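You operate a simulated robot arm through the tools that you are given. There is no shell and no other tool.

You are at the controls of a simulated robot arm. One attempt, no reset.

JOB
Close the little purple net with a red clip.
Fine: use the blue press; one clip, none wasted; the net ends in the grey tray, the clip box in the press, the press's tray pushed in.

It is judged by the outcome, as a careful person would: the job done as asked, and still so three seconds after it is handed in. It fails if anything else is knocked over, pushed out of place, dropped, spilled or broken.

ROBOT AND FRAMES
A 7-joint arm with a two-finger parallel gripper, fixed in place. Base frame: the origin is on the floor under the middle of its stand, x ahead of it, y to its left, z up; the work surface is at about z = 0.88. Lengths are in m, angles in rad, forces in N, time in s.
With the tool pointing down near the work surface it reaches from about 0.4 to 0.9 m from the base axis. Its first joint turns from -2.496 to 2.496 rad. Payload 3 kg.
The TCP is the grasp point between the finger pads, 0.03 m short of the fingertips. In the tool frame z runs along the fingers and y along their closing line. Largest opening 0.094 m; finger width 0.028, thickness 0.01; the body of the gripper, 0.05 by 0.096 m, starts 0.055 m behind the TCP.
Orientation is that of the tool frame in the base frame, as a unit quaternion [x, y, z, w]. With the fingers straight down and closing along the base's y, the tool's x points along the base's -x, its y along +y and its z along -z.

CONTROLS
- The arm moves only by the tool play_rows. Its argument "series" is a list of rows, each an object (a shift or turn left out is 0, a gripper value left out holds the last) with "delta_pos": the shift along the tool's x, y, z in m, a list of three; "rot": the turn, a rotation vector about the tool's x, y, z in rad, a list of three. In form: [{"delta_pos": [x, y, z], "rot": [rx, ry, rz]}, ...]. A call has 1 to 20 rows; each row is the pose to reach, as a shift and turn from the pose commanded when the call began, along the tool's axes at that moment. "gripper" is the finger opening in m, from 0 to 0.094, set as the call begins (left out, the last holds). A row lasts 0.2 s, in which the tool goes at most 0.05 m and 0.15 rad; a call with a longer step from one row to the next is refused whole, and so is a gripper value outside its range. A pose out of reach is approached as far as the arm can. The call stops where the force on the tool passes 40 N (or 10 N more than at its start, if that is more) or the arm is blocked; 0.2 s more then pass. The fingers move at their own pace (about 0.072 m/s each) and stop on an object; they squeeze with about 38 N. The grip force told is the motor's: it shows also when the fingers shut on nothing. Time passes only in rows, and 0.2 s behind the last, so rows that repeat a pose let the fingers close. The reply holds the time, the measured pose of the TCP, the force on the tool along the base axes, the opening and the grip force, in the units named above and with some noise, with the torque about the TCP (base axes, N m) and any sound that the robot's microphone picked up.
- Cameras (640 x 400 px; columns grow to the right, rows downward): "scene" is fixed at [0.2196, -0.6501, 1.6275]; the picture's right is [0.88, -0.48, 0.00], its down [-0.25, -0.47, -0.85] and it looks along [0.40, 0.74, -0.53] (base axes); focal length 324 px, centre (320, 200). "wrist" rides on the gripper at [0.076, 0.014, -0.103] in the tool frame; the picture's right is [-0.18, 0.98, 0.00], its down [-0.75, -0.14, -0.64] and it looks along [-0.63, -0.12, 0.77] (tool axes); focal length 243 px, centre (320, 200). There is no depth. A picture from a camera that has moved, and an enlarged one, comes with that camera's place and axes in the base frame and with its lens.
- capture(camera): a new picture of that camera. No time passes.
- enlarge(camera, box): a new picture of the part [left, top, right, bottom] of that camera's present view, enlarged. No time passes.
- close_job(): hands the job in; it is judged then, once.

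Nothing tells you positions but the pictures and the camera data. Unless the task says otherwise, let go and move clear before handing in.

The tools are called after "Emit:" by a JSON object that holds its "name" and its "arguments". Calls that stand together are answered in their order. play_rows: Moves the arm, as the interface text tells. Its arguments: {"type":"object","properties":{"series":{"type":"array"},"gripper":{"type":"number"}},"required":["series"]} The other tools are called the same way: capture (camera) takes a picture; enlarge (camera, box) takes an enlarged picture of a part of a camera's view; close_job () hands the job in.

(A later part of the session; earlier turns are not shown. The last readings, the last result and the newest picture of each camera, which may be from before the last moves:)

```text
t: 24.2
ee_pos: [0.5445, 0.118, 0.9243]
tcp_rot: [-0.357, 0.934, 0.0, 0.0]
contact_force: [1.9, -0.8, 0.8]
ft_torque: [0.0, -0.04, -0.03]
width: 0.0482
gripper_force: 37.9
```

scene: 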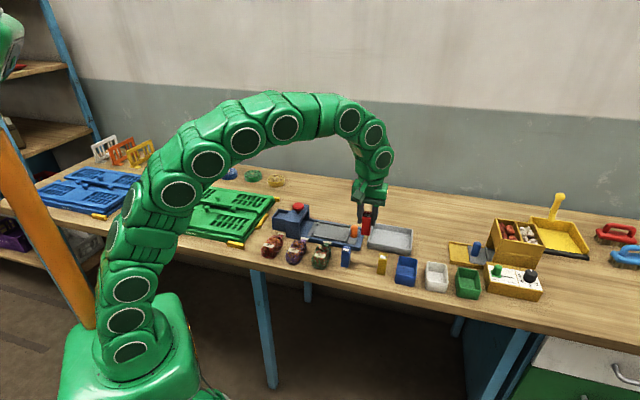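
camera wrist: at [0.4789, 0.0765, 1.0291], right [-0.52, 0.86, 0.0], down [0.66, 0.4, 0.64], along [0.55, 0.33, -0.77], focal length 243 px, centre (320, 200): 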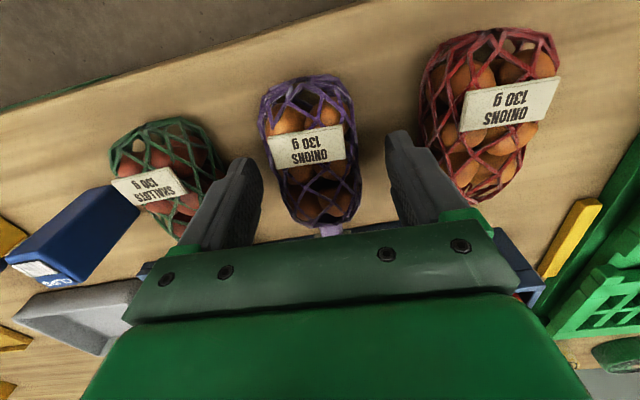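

The net is firm at 48 mm and gripped. Lifting it straight up well clear, then I'll look.

Emit:
{"name": "play_rows", "arguments": {"series": [{"delta_pos": [0, 0, -0.01]}, {"delta_pos": [0, 0, -0.03]}, {"delta_pos": [0, 0, -0.06]}, {"delta_pos": [0, 0, -0.1]}, {"delta_pos": [0, 0, -0.14]}, {"delta_pos": [0, 0, -0.18]}, {"delta_pos": [0, 0, -0.18]}], "gripper": 0.04}}

Emit:
{"name": "capture", "arguments": {"camera": "wrist"}}

Emit:
{"name": "enlarge", "arguments": {"camera": "scene", "box": [230, 140, 390, 280]}}

```text
t: 25.8
ee_pos: [0.5456, 0.116, 1.1072]
tcp_rot: [-0.357, 0.934, 0.0, 0.0]
contact_force: [-0.1, 0.6, -1.4]
ft_torque: [-0.02, -0.05, 0.03]
width: 0.0486
gripper_force: 38.0
```

```text
taken
camera wrist: at [0.4794, 0.0752, 1.2109], right [-0.52, 0.86, 0.0], down [0.66, 0.4, 0.64], along [0.55, 0.33, -0.77], focal length 243 px, centre (320, 200)
```

wrist: 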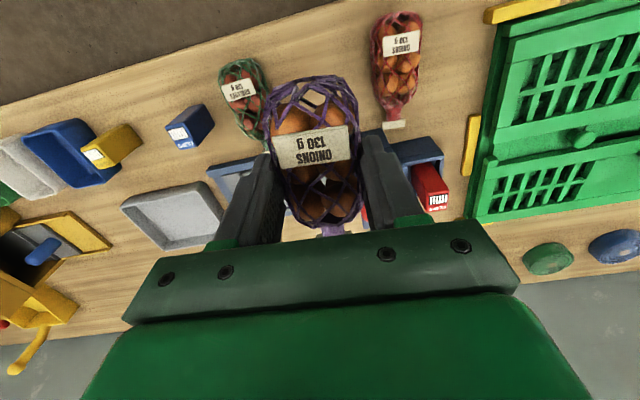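

```text
2.86 times, centred on (310, 210) of scene
camera zoom: at [0.2196, -0.6501, 1.6275], right [0.88, -0.48, 0.0], down [-0.25, -0.47, -0.85], along [0.4, 0.74, -0.53], focal length 924 px, centre (349, 171)
```

zoom: 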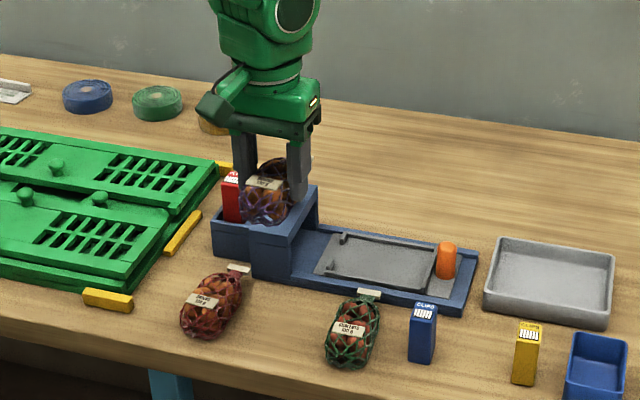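

The purple net is held securely and level, others undisturbed. I'll carry it above the press tray while turning it so the neck points toward the bridge.

Emit:
{"name": "play_rows", "arguments": {"series": [{"delta_pos": [-0.0133, -0.007, -0.005], "rot": [0, 0, -0.148]}, {"delta_pos": [-0.0266, -0.014, -0.01], "rot": [0, 0, -0.296]}, {"delta_pos": [-0.04, -0.021, -0.015], "rot": [0, 0, -0.444]}, {"delta_pos": [-0.0532, -0.028, -0.015], "rot": [0, 0, -0.592]}, {"delta_pos": [-0.0665, -0.035, -0.015], "rot": [0, 0, -0.74]}, {"delta_pos": [-0.08, -0.042, -0.015], "rot": [0, 0, -0.888]}, {"delta_pos": [-0.093, -0.049, -0.015], "rot": [0, 0, -1.036]}, {"delta_pos": [-0.1064, -0.056, -0.015], "rot": [0, 0, -1.184]}, {"delta_pos": [-0.12, -0.063, -0.015], "rot": [0, 0, -1.332]}, {"delta_pos": [-0.133, -0.07, -0.015], "rot": [0, 0, -1.48]}, {"delta_pos": [-0.1463, -0.0774, -0.015], "rot": [0, 0, -1.627]}, {"delta_pos": [-0.1463, -0.0774, -0.015], "rot": [0, 0, -1.627]}]}}

Emit:
{"name": "capture", "arguments": {"camera": "wrist"}}

Emit:
{"name": "capture", "arguments": {"camera": "scene"}}

```text
t: 28.4
ee_pos: [0.7046, 0.1581, 1.1213]
tcp_rot: [0.924, -0.382, -0.001, 0.0]
contact_force: [0.5, 0.2, -1.8]
ft_torque: [0.0, -0.04, 0.03]
width: 0.0484
gripper_force: 38.2
```

```text
taken
camera wrist: at [0.7486, 0.0927, 1.2247], right [-0.82, -0.57, 0.0], down [-0.43, 0.63, 0.64], along [-0.36, 0.53, -0.77], focal length 243 px, centre (320, 200)
```

wrist: 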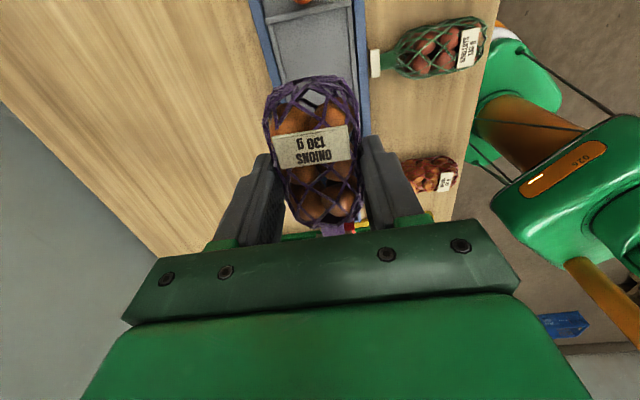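

```text
taken
```

scene: 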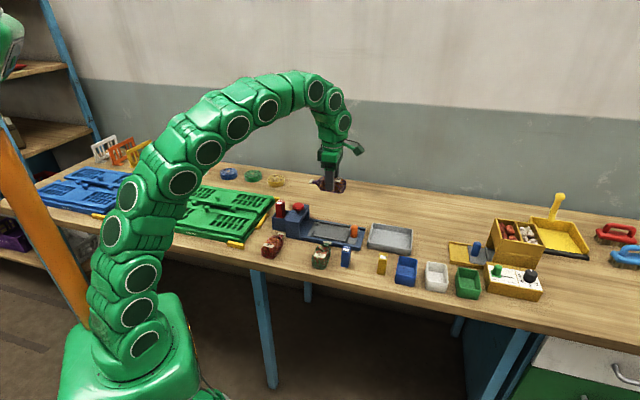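

The turn succeeded: the net's axis is now in line with the tray. I'll measure the tray relative to the net in this view.

Emit:
{"name": "enlarge", "arguments": {"camera": "wrist", "box": [230, 0, 390, 120]}}

Emit:
{"name": "enlarge", "arguments": {"camera": "wrist", "box": [240, 60, 400, 240]}}

Emit:
{"name": "enlarge", "arguments": {"camera": "scene", "box": [270, 160, 390, 260]}}

```text
3.33 times, centred on (310, 60) of wrist
camera zoom: at [0.7486, 0.0927, 1.2247], right [-0.82, -0.57, 0.0], down [-0.43, 0.63, 0.64], along [-0.36, 0.53, -0.77], focal length 809 px, centre (353, 667)
```

zoom: 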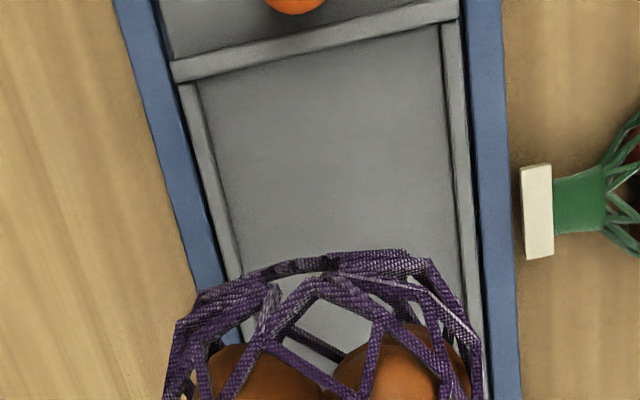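

```text
2.22 times, centred on (320, 150) of wrist
camera zoom: at [0.7486, 0.0927, 1.2247], right [-0.82, -0.57, 0.0], down [-0.43, 0.63, 0.64], along [-0.36, 0.53, -0.77], focal length 539 px, centre (320, 311)
```

zoom: 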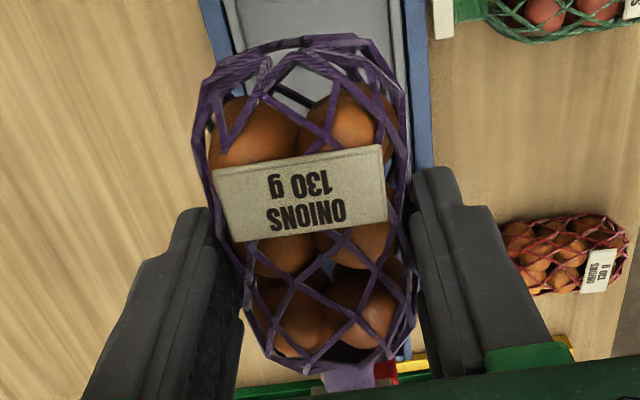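

```text
4.00 times, centred on (330, 210) of scene
camera zoom: at [0.2196, -0.6501, 1.6275], right [0.88, -0.48, 0.0], down [-0.25, -0.47, -0.85], along [0.4, 0.74, -0.53], focal length 1294 px, centre (280, 160)
```

zoom: 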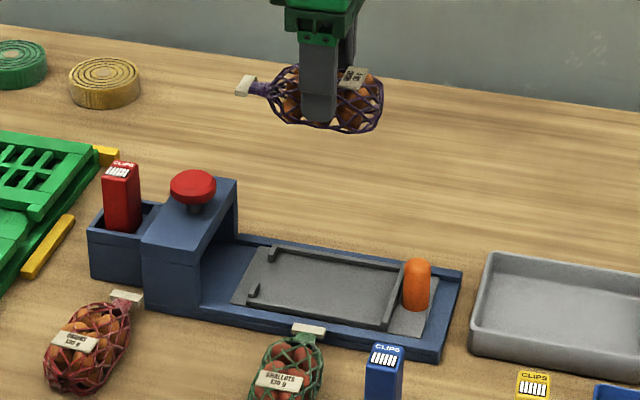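

The tray is nicely in line: side rails about ±40 mm, end-stop +62 mm, lips about -51 mm from the tool, and the net body spans -47…+48 mm. I'll make a tiny correction and lower to just above the tray.

Emit:
{"name": "play_rows", "arguments": {"series": [{"delta_pos": [-0.002, -0.001, 0.0], "rot": [0, 0, -0.035]}, {"delta_pos": [-0.003, -0.001, 0.035], "rot": [0, 0, -0.035]}, {"delta_pos": [-0.003, -0.001, 0.07], "rot": [0, 0, -0.035]}, {"delta_pos": [-0.003, -0.001, 0.105], "rot": [0, 0, -0.035]}, {"delta_pos": [-0.003, -0.001, 0.135], "rot": [0, 0, -0.035]}, {"delta_pos": [-0.003, -0.001, 0.156], "rot": [0, 0, -0.035]}, {"delta_pos": [-0.003, -0.001, 0.156], "rot": [0, 0, -0.035]}]}}

Emit:
{"name": "enlarge", "arguments": {"camera": "wrist", "box": [220, 0, 420, 240]}}

Emit:
{"name": "enlarge", "arguments": {"camera": "scene", "box": [285, 180, 385, 260]}}

```text
t: 30.0
ee_pos: [0.703, 0.159, 0.9648]
tcp_rot: [0.93, -0.366, 0.0, 0.0]
contact_force: [0.2, -0.3, -0.8]
ft_torque: [0.0, 0.0, -0.03]
width: 0.0485
gripper_force: 38.1
```

```text
1.67 times, centred on (320, 120) of wrist
camera zoom: at [0.7498, 0.096, 1.0679], right [-0.8, -0.59, 0.0], down [-0.46, 0.62, 0.64], along [-0.38, 0.52, -0.77], focal length 404 px, centre (320, 333)
```

zoom: 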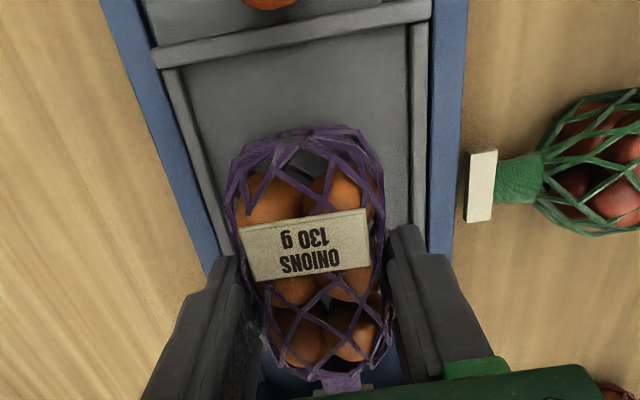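

```text
5.00 times, centred on (335, 220) of scene
camera zoom: at [0.2196, -0.6501, 1.6275], right [0.88, -0.48, 0.0], down [-0.25, -0.47, -0.85], along [0.4, 0.74, -0.53], focal length 1618 px, centre (245, 100)
```

zoom: 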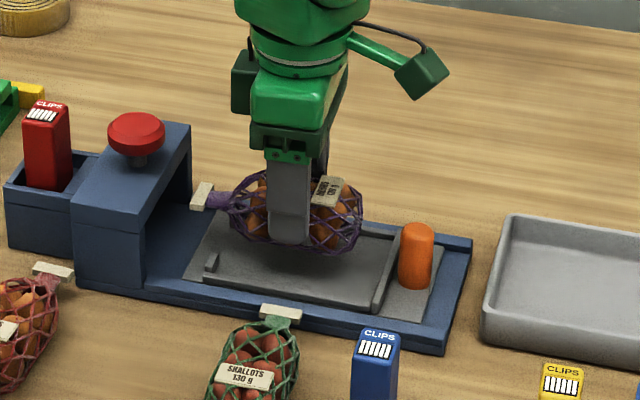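

Lengthwise it fits; sideways the net is ~4–5 mm off the notch centre. I'll shift that and lower in small steps to the tray.

Emit:
{"name": "play_rows", "arguments": {"series": [{"delta_pos": [0.0, -0.0045, 0.0]}, {"delta_pos": [0.0, -0.0045, 0.006]}, {"delta_pos": [0.0, -0.0045, 0.012]}, {"delta_pos": [0.0, -0.0045, 0.017]}, {"delta_pos": [0.0, -0.0045, 0.017]}]}}

Emit:
{"name": "enlarge", "arguments": {"camera": "wrist", "box": [220, 0, 420, 240]}}

Emit:
{"name": "enlarge", "arguments": {"camera": "scene", "box": [295, 200, 375, 260]}}

```text
t: 31.2
ee_pos: [0.7063, 0.1627, 0.9487]
tcp_rot: [0.93, -0.367, 0.0, 0.0]
contact_force: [-0.1, -0.4, -1.7]
ft_torque: [0.01, 0.01, -0.02]
width: 0.0483
gripper_force: 38.0
```

```text
1.67 times, centred on (320, 120) of wrist
camera zoom: at [0.7532, 0.0996, 1.0513], right [-0.8, -0.59, 0.0], down [-0.46, 0.62, 0.64], along [-0.38, 0.52, -0.77], focal length 404 px, centre (320, 333)
```

zoom: 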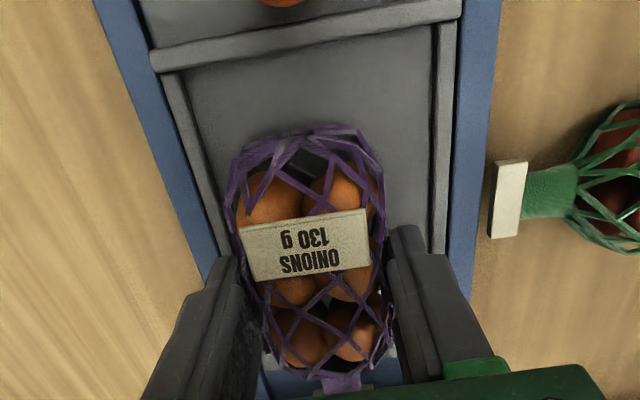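

```text
6.67 times, centred on (335, 230) of scene
camera zoom: at [0.2196, -0.6501, 1.6275], right [0.88, -0.48, 0.0], down [-0.25, -0.47, -0.85], along [0.4, 0.74, -0.53], focal length 2157 px, centre (220, 0)
```

zoom: 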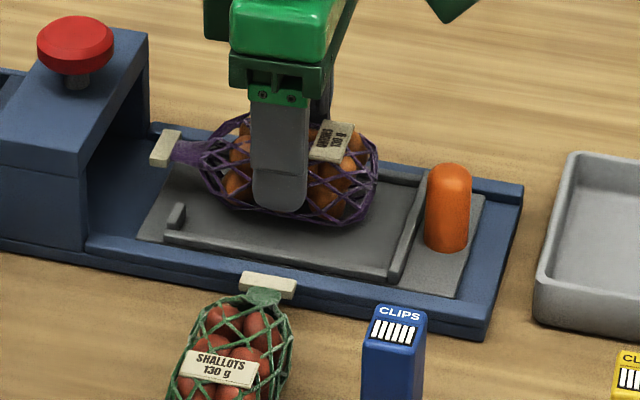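

Emit:
{"name": "play_rows", "arguments": {"series": [{"delta_pos": [0.0, 0.003, 0.0]}, {"delta_pos": [0.0, 0.003, 0.002]}, {"delta_pos": [0.0, 0.003, 0.004]}]}}

Emit:
{"name": "enlarge", "arguments": {"camera": "scene", "box": [305, 215, 365, 255]}}

```text
t: 32.0
ee_pos: [0.7048, 0.1607, 0.9433]
tcp_rot: [0.931, -0.366, 0.0, 0.0]
contact_force: [-0.5, 0.2, -2.2]
ft_torque: [0.0, -0.03, 0.01]
width: 0.0485
gripper_force: 38.0
```

```text
10.00 times, centred on (335, 235) of scene
camera zoom: at [0.2196, -0.6501, 1.6275], right [0.88, -0.48, 0.0], down [-0.25, -0.47, -0.85], along [0.4, 0.74, -0.53], focal length 3236 px, centre (170, -150)
```

zoom: 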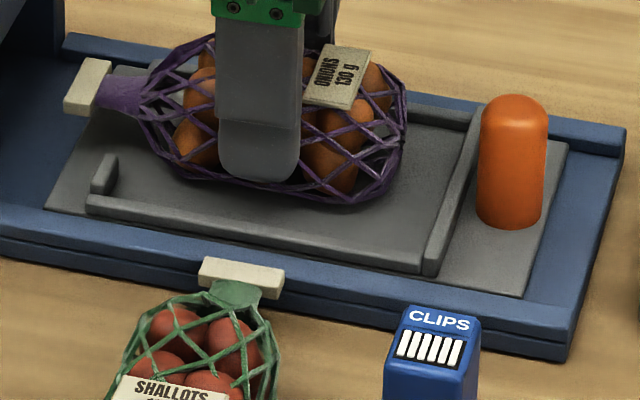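

Emit:
{"name": "play_rows", "arguments": {"series": [{"delta_pos": [0.0, 0.0, 0.002]}, {"delta_pos": [0.0, 0.0, 0.004]}]}}

Emit:
{"name": "enlarge", "arguments": {"camera": "scene", "box": [305, 215, 365, 255]}}

```text
t: 32.7
ee_pos: [0.7055, 0.1608, 0.9398]
tcp_rot: [0.931, -0.366, 0.002, 0.0]
contact_force: [0.1, -0.1, 2.0]
ft_torque: [0.11, -0.04, -0.02]
width: 0.0485
gripper_force: 38.1
stopped in row 2: the force on the tool passed its limit at 43 N (the readings are from after the stop); the commanded pose is now the measured one
```

```text
10.00 times, centred on (335, 235) of scene
camera zoom: at [0.2196, -0.6501, 1.6275], right [0.88, -0.48, 0.0], down [-0.25, -0.47, -0.85], along [0.4, 0.74, -0.53], focal length 3236 px, centre (170, -150)
```

zoom: 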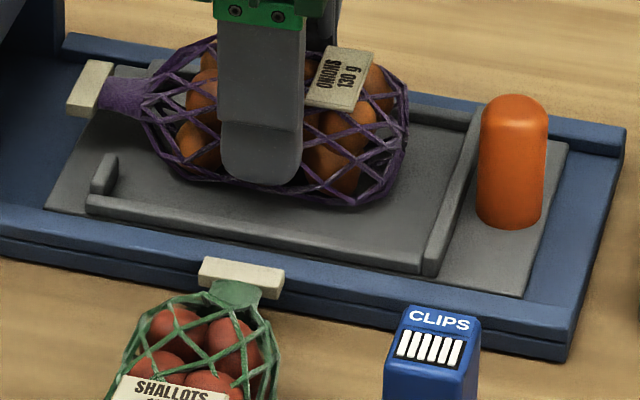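

The net has touched down on the tray (contact felt). I'll release with a small opening and rise straight up.

Emit:
{"name": "play_rows", "arguments": {"series": [{"delta_pos": [0.0, 0.0, -0.001]}, {"delta_pos": [0.0, 0.0, -0.002]}], "gripper": 0.058}}

Emit:
{"name": "play_rows", "arguments": {"series": [{"delta_pos": [0.0, 0.0, -0.015]}, {"delta_pos": [0.0, 0.0, -0.04]}, {"delta_pos": [0.0, 0.0, -0.08]}, {"delta_pos": [0.0, 0.0, -0.12]}, {"delta_pos": [0.0, 0.0, -0.16]}, {"delta_pos": [0.0, 0.0, -0.16]}]}}

Emit:
{"name": "capture", "arguments": {"camera": "wrist"}}

Emit:
{"name": "enlarge", "arguments": {"camera": "scene", "box": [285, 190, 385, 265]}}

Emit:
{"name": "enlarge", "arguments": {"camera": "wrist", "box": [240, 0, 400, 180]}}

```text
t: 33.3
ee_pos: [0.7054, 0.1601, 0.943]
tcp_rot: [0.931, -0.366, 0.001, -0.001]
contact_force: [-0.3, -0.6, -0.7]
ft_torque: [-0.01, 0.0, 0.02]
width: 0.058
gripper_force: 0.1
```

```text
t: 34.7
ee_pos: [0.7029, 0.1603, 1.104]
tcp_rot: [0.931, -0.365, 0.001, 0.0]
contact_force: [0.5, -0.5, -0.8]
ft_torque: [0.01, 0.02, 0.0]
width: 0.0579
gripper_force: 0.0
```

```text
taken
camera wrist: at [0.7495, 0.0962, 1.2062], right [-0.8, -0.59, 0.0], down [-0.46, 0.62, 0.64], along [-0.38, 0.52, -0.77], focal length 243 px, centre (320, 200)
```

wrist: 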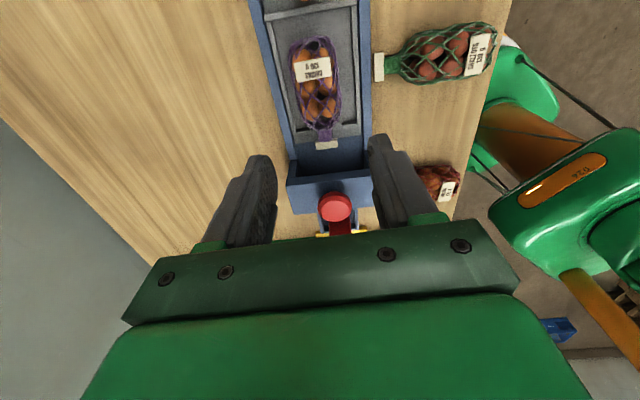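

```text
5.33 times, centred on (335, 228) of scene
camera zoom: at [0.2196, -0.6501, 1.6275], right [0.88, -0.48, 0.0], down [-0.25, -0.47, -0.85], along [0.4, 0.74, -0.53], focal length 1726 px, centre (240, 53)
```

zoom: 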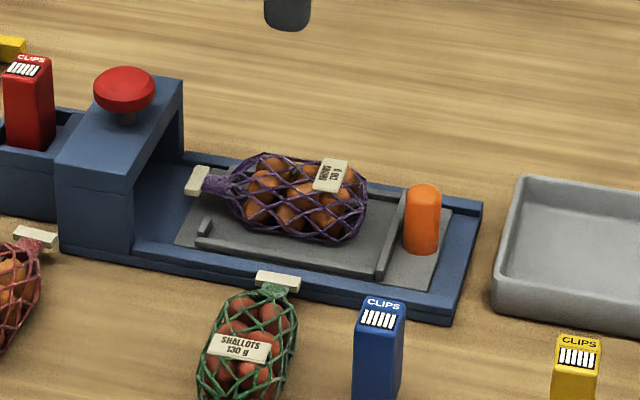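

```text
2.22 times, centred on (320, 90) of wrist
camera zoom: at [0.7495, 0.0962, 1.2062], right [-0.8, -0.59, 0.0], down [-0.46, 0.62, 0.64], along [-0.38, 0.52, -0.77], focal length 539 px, centre (320, 444)
```

zoom: 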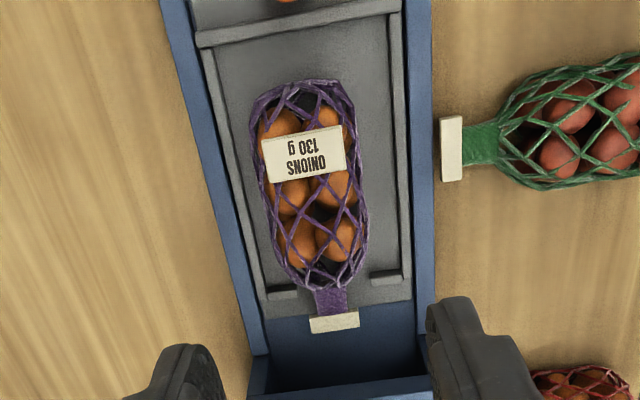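

The net sits properly in the tray, neck centred in the notch and collar toward the bridge. Next I go above the orange handle (≈(0.766, 0.100)) to push the tray in.

Emit:
{"name": "play_rows", "arguments": {"series": [{"delta_pos": [0.03, 0.0005, 0.0], "rot": [0, 0, 0.036]}, {"delta_pos": [0.06, 0.001, 0.0], "rot": [0, 0, 0.036]}, {"delta_pos": [0.087, 0.0014, 0.03], "rot": [0, 0, 0.036]}, {"delta_pos": [0.087, 0.0014, 0.05], "rot": [0, 0, 0.036]}, {"delta_pos": [0.087, 0.0014, 0.05], "rot": [0, 0, 0.036]}], "gripper": 0.05}}

Emit:
{"name": "capture", "arguments": {"camera": "wrist"}}

Emit:
{"name": "enlarge", "arguments": {"camera": "wrist", "box": [260, 50, 380, 170]}}

Emit:
{"name": "enlarge", "arguments": {"camera": "scene", "box": [315, 170, 415, 260]}}

```text
t: 35.9
ee_pos: [0.7675, 0.1004, 1.0521]
tcp_rot: [0.924, -0.382, 0.001, -0.001]
contact_force: [-0.1, -0.7, -1.1]
ft_torque: [-0.02, -0.02, -0.01]
width: 0.0501
gripper_force: 0.1
```

```text
taken
camera wrist: at [0.8124, 0.0354, 1.1569], right [-0.83, -0.56, 0.0], down [-0.43, 0.63, 0.64], along [-0.36, 0.53, -0.77], focal length 243 px, centre (320, 200)
```

wrist: 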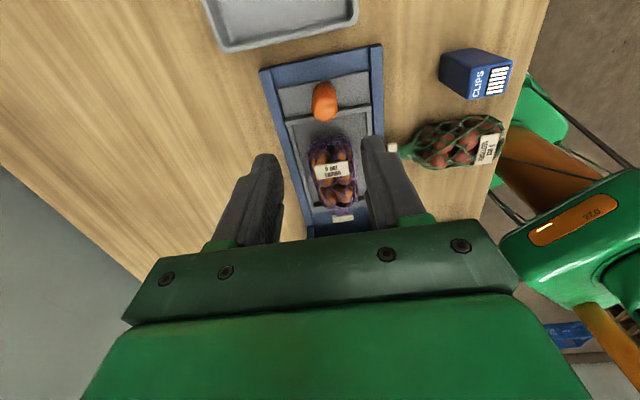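

```text
3.33 times, centred on (320, 110) of wrist
camera zoom: at [0.8124, 0.0354, 1.1569], right [-0.83, -0.56, 0.0], down [-0.43, 0.63, 0.64], along [-0.36, 0.53, -0.77], focal length 809 px, centre (320, 500)
```

zoom: 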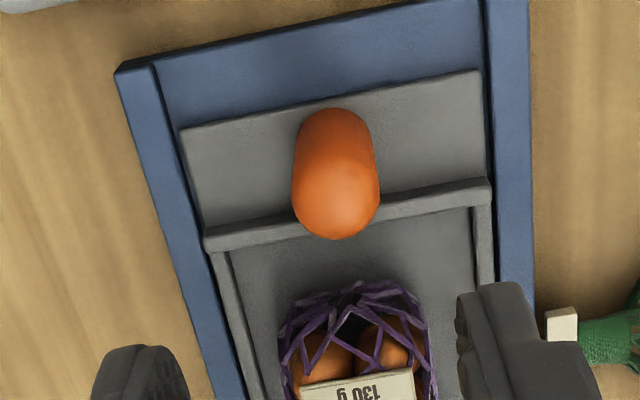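

```text
4.44 times, centred on (365, 215) of scene
camera zoom: at [0.2196, -0.6501, 1.6275], right [0.88, -0.48, 0.0], down [-0.25, -0.47, -0.85], along [0.4, 0.74, -0.53], focal length 1438 px, centre (120, 133)
```

zoom: 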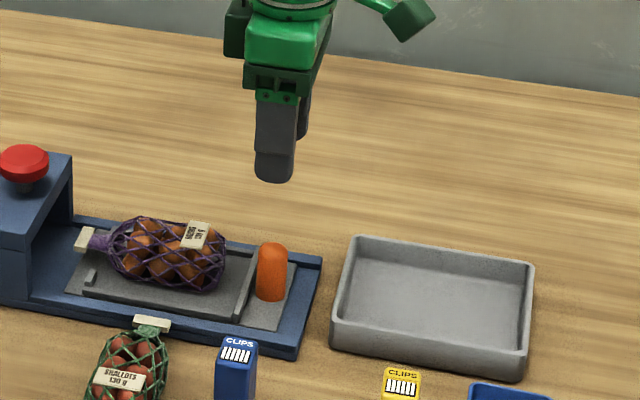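

The handle is centred about 5 mm sideways from the tool. I'll correct, descend so the fingertips are above the tray's end bar, and grip it.

Emit:
{"name": "play_rows", "arguments": {"series": [{"delta_pos": [0.001, 0.0047, 0.0]}, {"delta_pos": [0.001, 0.0047, 0.03]}, {"delta_pos": [0.001, 0.0047, 0.06]}, {"delta_pos": [0.001, 0.0047, 0.09]}, {"delta_pos": [0.001, 0.0047, 0.108]}, {"delta_pos": [0.001, 0.0047, 0.108]}]}}

Emit:
{"name": "capture", "arguments": {"camera": "wrist"}}

Emit:
{"name": "enlarge", "arguments": {"camera": "scene", "box": [325, 200, 385, 260]}}

```text
t: 37.3
ee_pos: [0.7659, 0.0965, 0.9463]
tcp_rot: [0.924, -0.382, 0.001, 0.0]
contact_force: [0.0, 0.5, 0.3]
ft_torque: [-0.06, 0.01, 0.02]
width: 0.0501
gripper_force: 0.1
```

```text
taken
camera wrist: at [0.8096, 0.0315, 1.0493], right [-0.83, -0.56, 0.0], down [-0.43, 0.63, 0.64], along [-0.36, 0.53, -0.77], focal length 243 px, centre (320, 200)
```

wrist: 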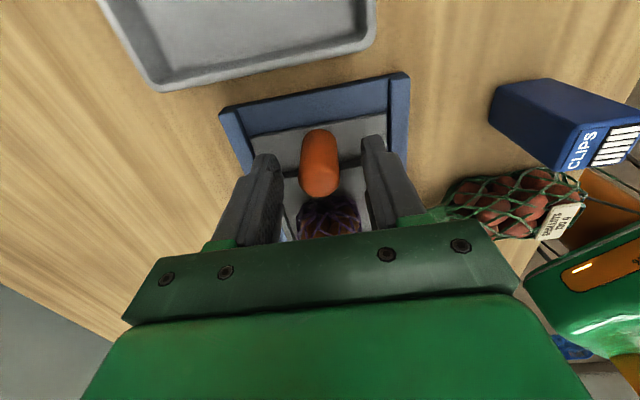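

```text
6.67 times, centred on (355, 230) of scene
camera zoom: at [0.2196, -0.6501, 1.6275], right [0.88, -0.48, 0.0], down [-0.25, -0.47, -0.85], along [0.4, 0.74, -0.53], focal length 2157 px, centre (87, 0)
```

zoom: 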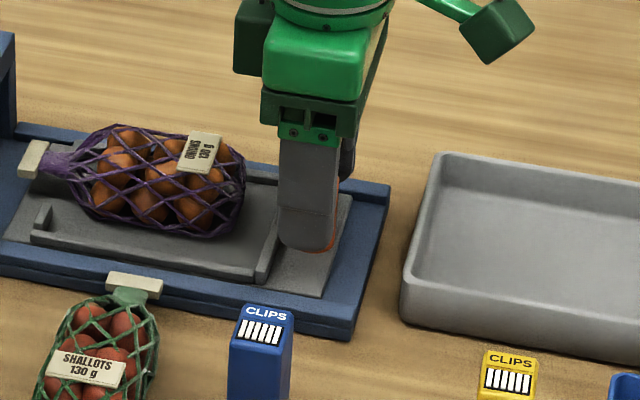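

The handle is between the fingers. Gripping it now.

Emit:
{"name": "play_rows", "arguments": {"series": [{"delta_pos": [0, 0, 0]}, {"delta_pos": [0, 0, 0]}, {"delta_pos": [0, 0, 0]}], "gripper": 0.015}}

Emit:
{"name": "capture", "arguments": {"camera": "wrist"}}

```text
t: 38.1
ee_pos: [0.7663, 0.0967, 0.9463]
tcp_rot: [0.924, -0.382, 0.001, -0.001]
contact_force: [9.0, 8.2, -3.9]
ft_torque: [-0.36, 0.0, 0.02]
width: 0.023
gripper_force: 45.7
```

```text
taken
camera wrist: at [0.8098, 0.0322, 1.0495], right [-0.83, -0.56, 0.0], down [-0.43, 0.63, 0.64], along [-0.36, 0.53, -0.77], focal length 243 px, centre (320, 200)
```

wrist: 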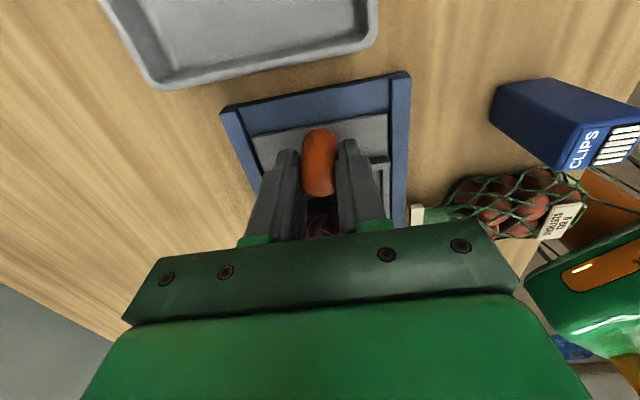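

A sideways load of ~12 N shows the grip is slightly off-centre; I'll relieve it before sliding.

Emit:
{"name": "play_rows", "arguments": {"series": [{"delta_pos": [0, -0.0012, 0]}, {"delta_pos": [0, -0.0012, 0]}]}}

```text
t: 38.7
ee_pos: [0.7663, 0.0966, 0.9457]
tcp_rot: [0.924, -0.383, 0.001, 0.0]
contact_force: [-5.5, -2.2, 5.0]
ft_torque: [-0.54, 0.02, 0.09]
width: 0.0232
gripper_force: 44.9
```

Nearly balanced. Now I slide the tray in toward the bridge in small steps.

Emit:
{"name": "play_rows", "arguments": {"series": [{"delta_pos": [-0.004, 0.0004, 0]}, {"delta_pos": [-0.008, 0.0004, 0]}, {"delta_pos": [-0.012, 0.0004, 0]}, {"delta_pos": [-0.016, 0.0004, 0]}, {"delta_pos": [-0.02, 0.0004, 0]}]}}

Emit:
{"name": "enlarge", "arguments": {"camera": "scene", "box": [270, 190, 390, 265]}}

```text
t: 39.9
ee_pos: [0.7525, 0.1114, 0.9467]
tcp_rot: [0.924, -0.383, 0.002, -0.001]
contact_force: [-14.8, -16.0, 25.8]
ft_torque: [-0.43, 0.5, 0.06]
width: 0.023
gripper_force: 44.9
```

```text
5.33 times, centred on (330, 228) of scene
camera zoom: at [0.2196, -0.6501, 1.6275], right [0.88, -0.48, 0.0], down [-0.25, -0.47, -0.85], along [0.4, 0.74, -0.53], focal length 1726 px, centre (267, 53)
```

zoom: 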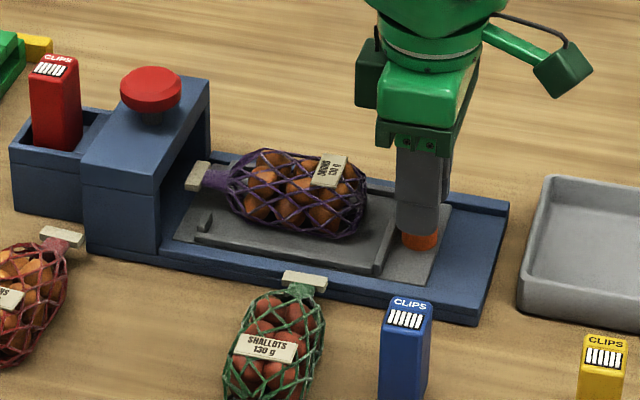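

The tray slides easily but a sideways/vertical load has built up; I'll relieve it with a small lateral correction before continuing.

Emit:
{"name": "play_rows", "arguments": {"series": [{"delta_pos": [0, 0.001, 0]}, {"delta_pos": [0, 0.001, 0]}]}}

```text
t: 40.5
ee_pos: [0.7507, 0.1108, 0.9459]
tcp_rot: [0.924, -0.382, 0.001, -0.001]
contact_force: [-5.9, -5.8, 31.5]
ft_torque: [-0.26, 0.69, -0.01]
width: 0.0234
gripper_force: 44.7
```

Emit:
{"name": "play_rows", "arguments": {"series": [{"delta_pos": [0, 0.0005, -0.0015]}, {"delta_pos": [0, 0.0005, -0.0015]}]}}

```text
t: 41.1
ee_pos: [0.7521, 0.1115, 0.9455]
tcp_rot: [0.924, -0.383, 0.002, 0.0]
contact_force: [13.8, 14.7, -4.7]
ft_torque: [-1.03, -0.87, 0.04]
width: 0.0231
gripper_force: 45.6
```

Emit:
{"name": "play_rows", "arguments": {"series": [{"delta_pos": [-0.004, 0, 0]}, {"delta_pos": [-0.008, 0, 0]}, {"delta_pos": [-0.012, 0, 0]}]}}

```text
t: 41.9
ee_pos: [0.7433, 0.1195, 0.9456]
tcp_rot: [0.923, -0.384, 0.0, 0.0]
contact_force: [4.8, 4.9, -14.9]
ft_torque: [-0.09, 0.12, -0.01]
width: 0.0233
gripper_force: 44.7
stopped in row 3: the force on the tool passed its limit at 41 N (the readings are from after the stop); the commanded pose is now the measured one
```

Emit:
{"name": "enlarge", "arguments": {"camera": "scene", "box": [280, 195, 380, 260]}}

Emit:
{"name": "capture", "arguments": {"camera": "wrist"}}

```text
6.15 times, centred on (330, 228) of scene
camera zoom: at [0.2196, -0.6501, 1.6275], right [0.88, -0.48, 0.0], down [-0.25, -0.47, -0.85], along [0.4, 0.74, -0.53], focal length 1991 px, centre (258, 31)
```

zoom: 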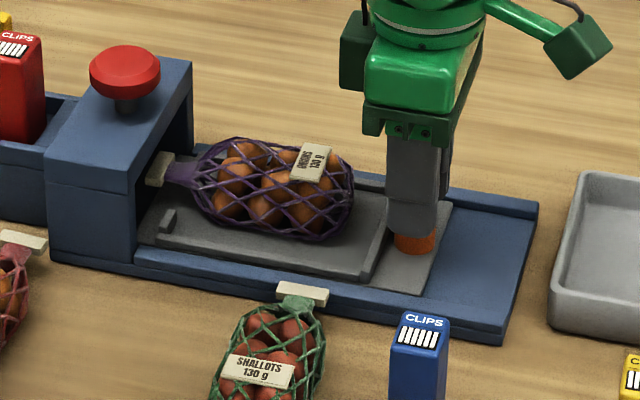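

```text
taken
camera wrist: at [0.7878, 0.0541, 1.0493], right [-0.83, -0.56, 0.0], down [-0.43, 0.63, 0.64], along [-0.36, 0.53, -0.77], focal length 243 px, centre (320, 200)
```

wrist: 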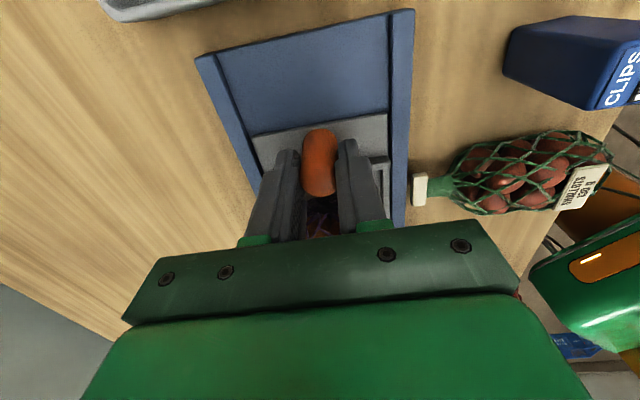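

The tray has travelled ~32 mm, but gripping the handle fights the slide's guides. I'll let go and switch to a gentler method: fingers bracketing the handle along the slide direction, free sideways.

Emit:
{"name": "play_rows", "arguments": {"series": [{"delta_pos": [0, 0, 0]}, {"delta_pos": [0, 0, 0]}], "gripper": 0.045}}

Emit:
{"name": "play_rows", "arguments": {"series": [{"delta_pos": [0, 0, -0.03]}, {"delta_pos": [0, 0, -0.07]}, {"delta_pos": [0, 0, -0.1], "rot": [0, 0, 0.143]}, {"delta_pos": [0, 0, -0.1], "rot": [0, 0, 0.286]}, {"delta_pos": [0, 0, -0.1], "rot": [0, 0, 0.429]}, {"delta_pos": [0, 0, -0.1], "rot": [0, 0, 0.572]}, {"delta_pos": [0, 0, -0.1], "rot": [0, 0, 0.715]}, {"delta_pos": [0, 0, -0.1], "rot": [0, 0, 0.858]}, {"delta_pos": [0, 0, -0.1], "rot": [0, 0, 1.001]}, {"delta_pos": [0, 0, -0.1], "rot": [0, 0, 1.144]}, {"delta_pos": [0, 0, -0.1], "rot": [0, 0, 1.287]}, {"delta_pos": [0, 0, -0.1], "rot": [0, 0, 1.43]}, {"delta_pos": [0, 0, -0.1], "rot": [0, 0, 1.573]}, {"delta_pos": [0, 0, -0.1], "rot": [0, 0, 1.573]}], "gripper": 0.036}}

Emit:
{"name": "capture", "arguments": {"camera": "wrist"}}

Emit:
{"name": "enlarge", "arguments": {"camera": "wrist", "box": [240, 30, 400, 150]}}

Emit:
{"name": "enlarge", "arguments": {"camera": "scene", "box": [280, 180, 380, 260]}}

```text
t: 42.5
ee_pos: [0.7434, 0.1192, 0.9458]
tcp_rot: [0.924, -0.383, 0.001, -0.001]
contact_force: [-0.4, 1.1, -0.1]
ft_torque: [0.01, 0.02, 0.0]
width: 0.0452
gripper_force: 0.1
```

```text
t: 45.5
ee_pos: [0.7423, 0.1189, 1.0465]
tcp_rot: [-0.38, 0.925, -0.001, 0.001]
contact_force: [0.3, -0.4, 0.0]
ft_torque: [0.03, 0.0, -0.02]
width: 0.0362
gripper_force: 0.1
```

```text
taken
camera wrist: at [0.6793, 0.0746, 1.1498], right [-0.56, 0.83, 0.0], down [0.63, 0.43, 0.64], along [0.53, 0.36, -0.77], focal length 243 px, centre (320, 200)
```

wrist: 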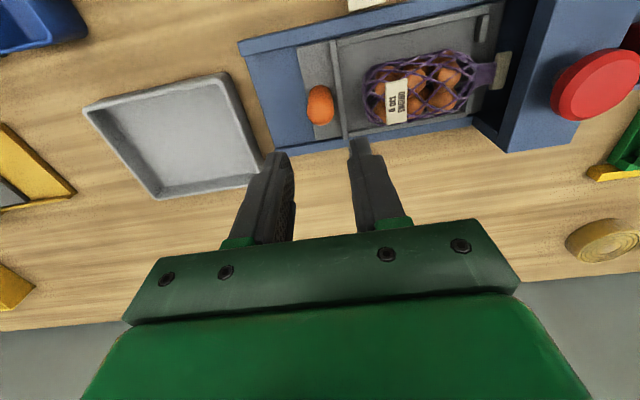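

```text
3.33 times, centred on (320, 90) of wrist
camera zoom: at [0.6793, 0.0746, 1.1498], right [-0.56, 0.83, 0.0], down [0.63, 0.43, 0.64], along [0.53, 0.36, -0.77], focal length 809 px, centre (320, 567)
```

zoom: 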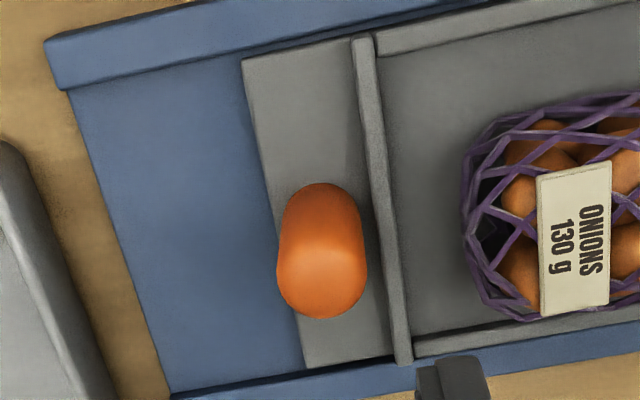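

```text
5.00 times, centred on (330, 220) of scene
camera zoom: at [0.2196, -0.6501, 1.6275], right [0.88, -0.48, 0.0], down [-0.25, -0.47, -0.85], along [0.4, 0.74, -0.53], focal length 1618 px, centre (270, 100)
```

zoom: 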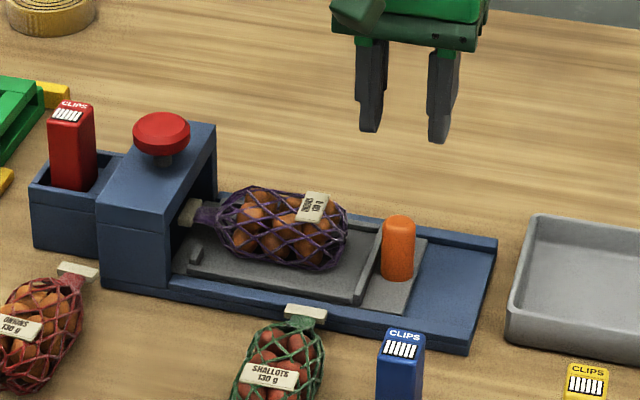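

Now the handle sits directly below the tool, with the fingers set to straddle it along the slide. Descending so the tips clear the tray's end bar.

Emit:
{"name": "play_rows", "arguments": {"series": [{"delta_pos": [0.001, 0.0008, 0.03]}, {"delta_pos": [0.001, 0.0008, 0.06]}, {"delta_pos": [0.001, 0.0008, 0.085]}, {"delta_pos": [0.001, 0.0008, 0.103]}, {"delta_pos": [0.001, 0.0008, 0.103]}]}}

Emit:
{"name": "enlarge", "arguments": {"camera": "wrist", "box": [220, 80, 420, 240]}}

Emit:
{"name": "enlarge", "arguments": {"camera": "scene", "box": [300, 190, 380, 255]}}

```text
t: 46.7
ee_pos: [0.7406, 0.1189, 0.9445]
tcp_rot: [-0.381, 0.925, -0.001, 0.002]
contact_force: [0.3, -1.1, -0.5]
ft_torque: [-0.03, -0.02, -0.01]
width: 0.0361
gripper_force: 0.0
```

```text
2.50 times, centred on (320, 160) of wrist
camera zoom: at [0.6774, 0.074, 1.0464], right [-0.56, 0.83, 0.0], down [0.63, 0.43, 0.64], along [0.53, 0.36, -0.77], focal length 606 px, centre (320, 300)
```

zoom: 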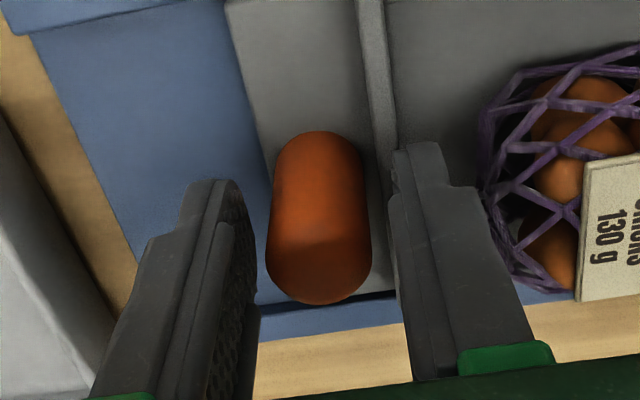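

```text
6.15 times, centred on (340, 222) of scene
camera zoom: at [0.2196, -0.6501, 1.6275], right [0.88, -0.48, 0.0], down [-0.25, -0.47, -0.85], along [0.4, 0.74, -0.53], focal length 1991 px, centre (197, 62)
```

zoom: 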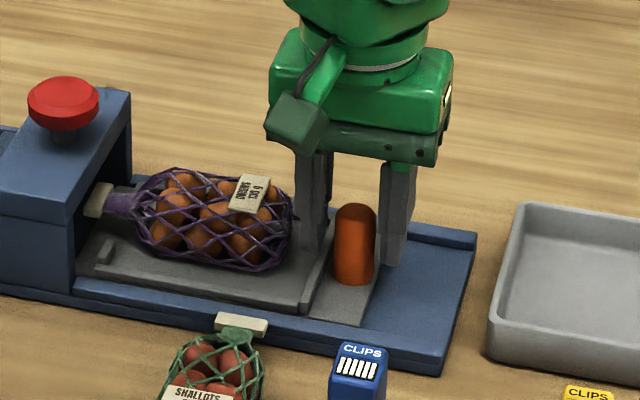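

The handle is bracketed with a few millimetres' slack each side. Pushing gently toward the bridge, in stages.

Emit:
{"name": "play_rows", "arguments": {"series": [{"delta_pos": [0, 0.004, 0]}, {"delta_pos": [0, 0.008, 0]}, {"delta_pos": [0, 0.012, 0]}, {"delta_pos": [0, 0.016, 0]}, {"delta_pos": [0, 0.02, 0]}]}}

Emit:
{"name": "enlarge", "arguments": {"camera": "scene", "box": [285, 190, 385, 260]}}

```text
t: 47.9
ee_pos: [0.7277, 0.1333, 0.9428]
tcp_rot: [-0.382, 0.924, 0.0, 0.002]
contact_force: [0.5, -0.6, -0.6]
ft_torque: [0.0, 0.0, 0.0]
width: 0.0362
gripper_force: 0.2
```

```text
5.71 times, centred on (335, 225) of scene
camera zoom: at [0.2196, -0.6501, 1.6275], right [0.88, -0.48, 0.0], down [-0.25, -0.47, -0.85], along [0.4, 0.74, -0.53], focal length 1849 px, centre (234, 57)
```

zoom: 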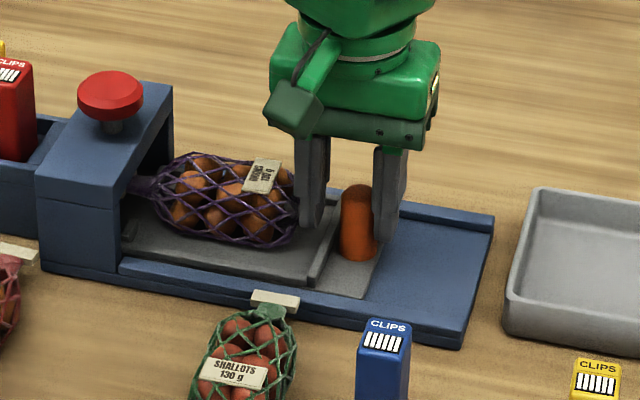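

Sliding smoothly with almost no force. I'll narrow the bracket slightly so the inner finger stays away from the net, and continue.

Emit:
{"name": "play_rows", "arguments": {"series": [{"delta_pos": [0, 0.001, 0]}, {"delta_pos": [0, 0.003, 0]}, {"delta_pos": [0, 0.006, 0]}, {"delta_pos": [0, 0.009, 0]}], "gripper": 0.028}}

Emit:
{"name": "enlarge", "arguments": {"camera": "scene", "box": [285, 190, 385, 260]}}

Emit:
{"name": "capture", "arguments": {"camera": "wrist"}}

```text
t: 48.9
ee_pos: [0.7216, 0.14, 0.943]
tcp_rot: [-0.381, 0.924, -0.001, 0.001]
contact_force: [-0.1, 0.1, 0.1]
ft_torque: [-0.01, 0.0, 0.0]
width: 0.0279
gripper_force: 0.7
```

```text
5.71 times, centred on (335, 225) of scene
camera zoom: at [0.2196, -0.6501, 1.6275], right [0.88, -0.48, 0.0], down [-0.25, -0.47, -0.85], along [0.4, 0.74, -0.53], focal length 1849 px, centre (234, 57)
```

zoom: 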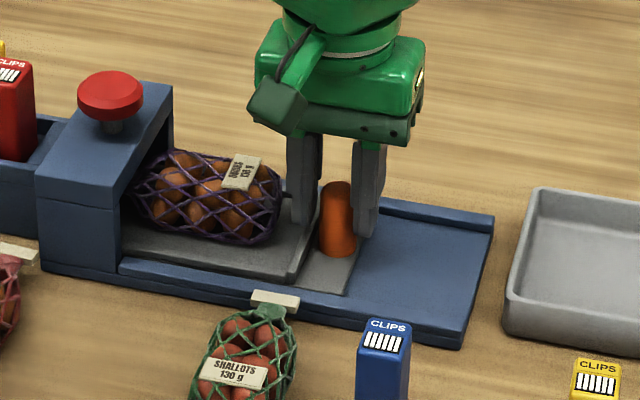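

```text
taken
camera wrist: at [0.6576, 0.0948, 1.0464], right [-0.56, 0.83, 0.0], down [0.63, 0.43, 0.64], along [0.53, 0.36, -0.76], focal length 243 px, centre (320, 200)
```

wrist: 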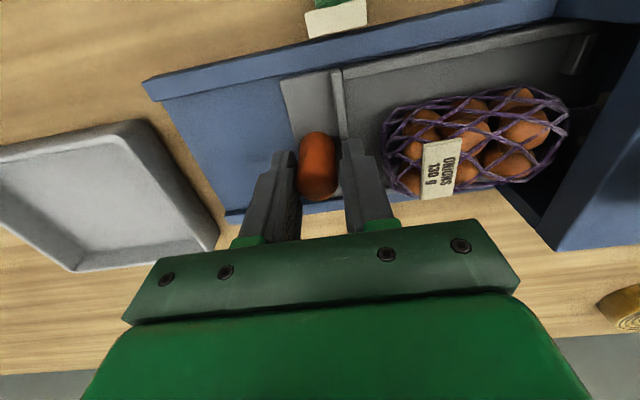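

Emit:
{"name": "play_rows", "arguments": {"series": [{"delta_pos": [0, 0.002, 0]}, {"delta_pos": [0, 0.004, 0]}, {"delta_pos": [0, 0.006, 0]}]}}

Emit:
{"name": "enlarge", "arguments": {"camera": "scene", "box": [285, 190, 385, 260]}}

```text
t: 49.7
ee_pos: [0.7177, 0.1446, 0.9425]
tcp_rot: [-0.38, 0.925, -0.001, 0.001]
contact_force: [0.8, -1.0, -0.6]
ft_torque: [0.0, 0.02, -0.02]
width: 0.0281
gripper_force: 0.1
```

```text
5.71 times, centred on (335, 225) of scene
camera zoom: at [0.2196, -0.6501, 1.6275], right [0.88, -0.48, 0.0], down [-0.25, -0.47, -0.85], along [0.4, 0.74, -0.53], focal length 1849 px, centre (234, 57)
```

zoom: 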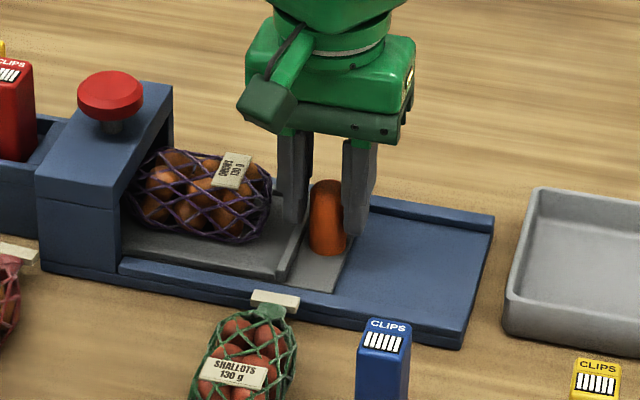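

Emit:
{"name": "play_rows", "arguments": {"series": [{"delta_pos": [0, 0.002, 0]}, {"delta_pos": [0, 0.004, 0]}, {"delta_pos": [0, 0.006, 0]}]}}

Emit:
{"name": "enlarge", "arguments": {"camera": "scene", "box": [285, 190, 385, 260]}}

```text
t: 50.5
ee_pos: [0.7128, 0.1462, 0.9435]
tcp_rot: [-0.382, 0.924, 0.0, 0.002]
contact_force: [13.5, -8.2, -2.5]
ft_torque: [0.07, -0.08, 0.08]
width: 0.0371
gripper_force: 8.0
```

```text
5.71 times, centred on (335, 225) of scene
camera zoom: at [0.2196, -0.6501, 1.6275], right [0.88, -0.48, 0.0], down [-0.25, -0.47, -0.85], along [0.4, 0.74, -0.53], focal length 1849 px, centre (234, 57)
```

zoom: 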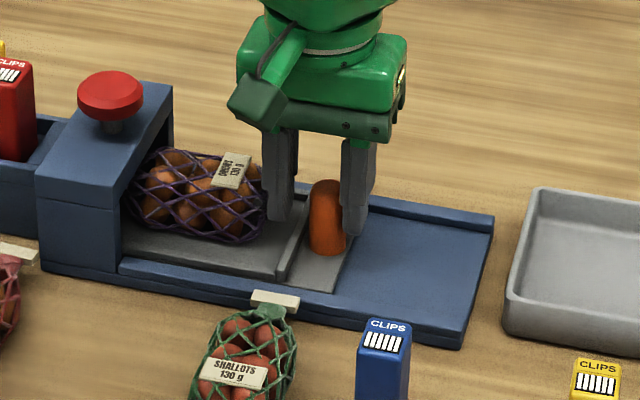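

The tray has reached its inner stop (the finger was pushed back lightly). I'll back off to centre around the handle and lift away.

Emit:
{"name": "play_rows", "arguments": {"series": [{"delta_pos": [0, -0.004, 0]}, {"delta_pos": [0, -0.008, 0]}, {"delta_pos": [0, -0.008, 0]}], "gripper": 0.034}}

Emit:
{"name": "capture", "arguments": {"camera": "wrist"}}

Emit:
{"name": "enlarge", "arguments": {"camera": "scene", "box": [285, 190, 385, 260]}}

```text
t: 51.3
ee_pos: [0.7177, 0.1435, 0.9426]
tcp_rot: [-0.381, 0.924, 0.0, 0.001]
contact_force: [-0.3, -0.4, -0.8]
ft_torque: [0.03, 0.01, 0.0]
width: 0.0341
gripper_force: 0.1
```

```text
taken
camera wrist: at [0.6547, 0.0976, 1.0458], right [-0.56, 0.83, 0.0], down [0.63, 0.43, 0.64], along [0.53, 0.36, -0.77], focal length 243 px, centre (320, 200)
```

wrist: 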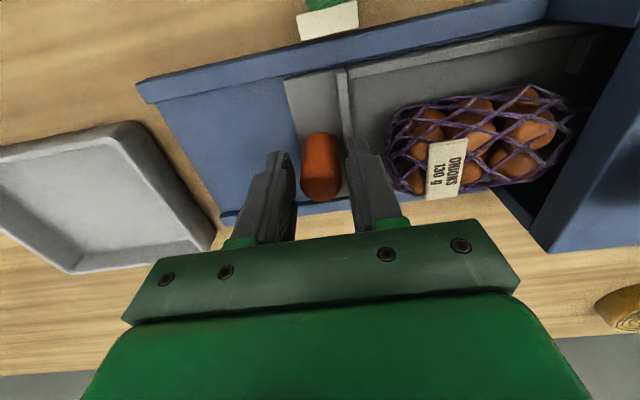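

```text
5.71 times, centred on (335, 225) of scene
camera zoom: at [0.2196, -0.6501, 1.6275], right [0.88, -0.48, 0.0], down [-0.25, -0.47, -0.85], along [0.4, 0.74, -0.53], focal length 1849 px, centre (234, 57)
```

zoom: 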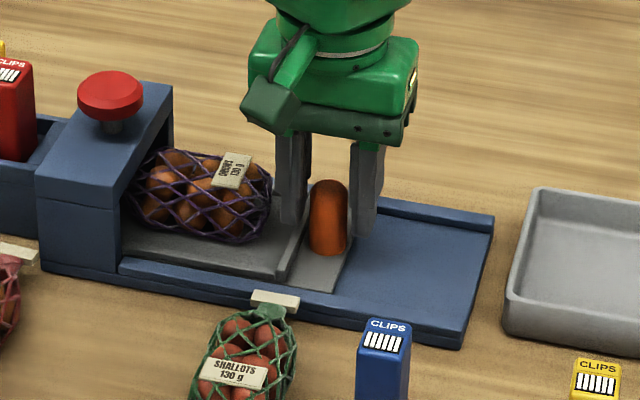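

The bracket is clear of handle and net, tray fully in, net's neck under the bridge. Rising and moving above the red button with the fingers closed.

Emit:
{"name": "play_rows", "arguments": {"series": [{"delta_pos": [0, 0, -0.03]}, {"delta_pos": [0, 0, -0.07]}, {"delta_pos": [0, 0, -0.11]}, {"delta_pos": [0, 0, -0.15]}, {"delta_pos": [0, 0.04, -0.155]}, {"delta_pos": [0, 0.08, -0.155]}, {"delta_pos": [0, 0.12, -0.155]}, {"delta_pos": [0, 0.1438, -0.155]}, {"delta_pos": [0, 0.1438, -0.155]}]}}

Emit:
{"name": "play_rows", "arguments": {"series": [{"delta_pos": [0, 0, 0]}, {"delta_pos": [0, 0, 0]}, {"delta_pos": [0, 0, 0]}], "gripper": 0.0}}

Emit:
{"name": "capture", "arguments": {"camera": "wrist"}}

Emit:
{"name": "enlarge", "arguments": {"camera": "wrist", "box": [240, 40, 400, 200]}}

Emit:
{"name": "enlarge", "arguments": {"camera": "scene", "box": [265, 170, 385, 260]}}

```text
t: 53.3
ee_pos: [0.6179, 0.2432, 1.0987]
tcp_rot: [-0.381, 0.925, 0.0, 0.001]
contact_force: [-0.6, 0.5, -0.8]
ft_torque: [0.02, 0.01, -0.02]
width: 0.0341
gripper_force: 0.0
```

```text
t: 54.1
ee_pos: [0.6179, 0.2439, 1.0982]
tcp_rot: [-0.381, 0.924, 0.0, 0.001]
contact_force: [0.1, 0.0, -0.8]
ft_torque: [0.03, -0.02, 0.01]
width: 0.0
gripper_force: 32.8
```

```text
taken
camera wrist: at [0.5542, 0.1987, 1.2019], right [-0.56, 0.83, 0.0], down [0.63, 0.43, 0.64], along [0.53, 0.36, -0.77], focal length 243 px, centre (320, 200)
```

wrist: 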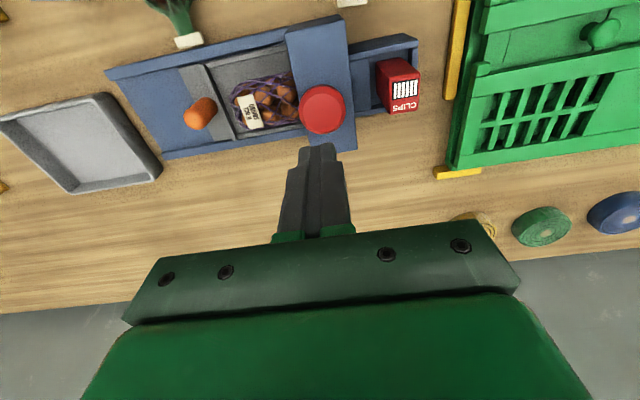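

```text
2.50 times, centred on (320, 120) of wrist
camera zoom: at [0.5542, 0.1987, 1.2019], right [-0.56, 0.83, 0.0], down [0.63, 0.43, 0.64], along [0.53, 0.36, -0.77], focal length 606 px, centre (320, 400)
```

zoom: 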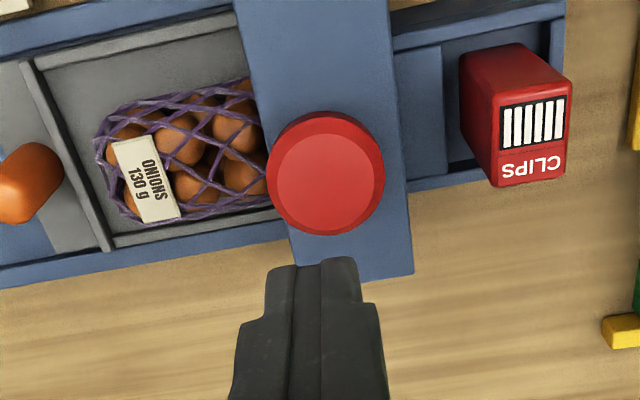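

```text
4.44 times, centred on (325, 215) of scene
camera zoom: at [0.2196, -0.6501, 1.6275], right [0.88, -0.48, 0.0], down [-0.25, -0.47, -0.85], along [0.4, 0.74, -0.53], focal length 1438 px, centre (298, 133)
```

zoom: 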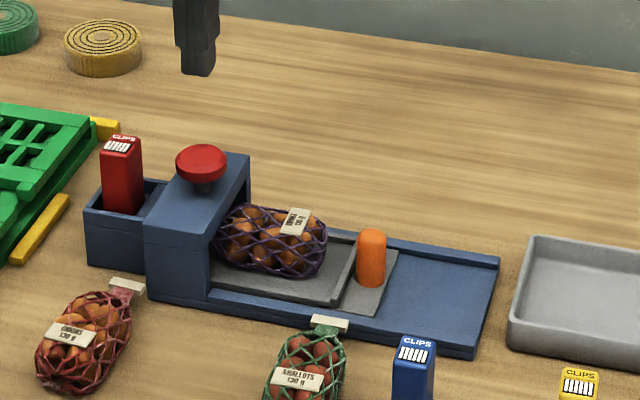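

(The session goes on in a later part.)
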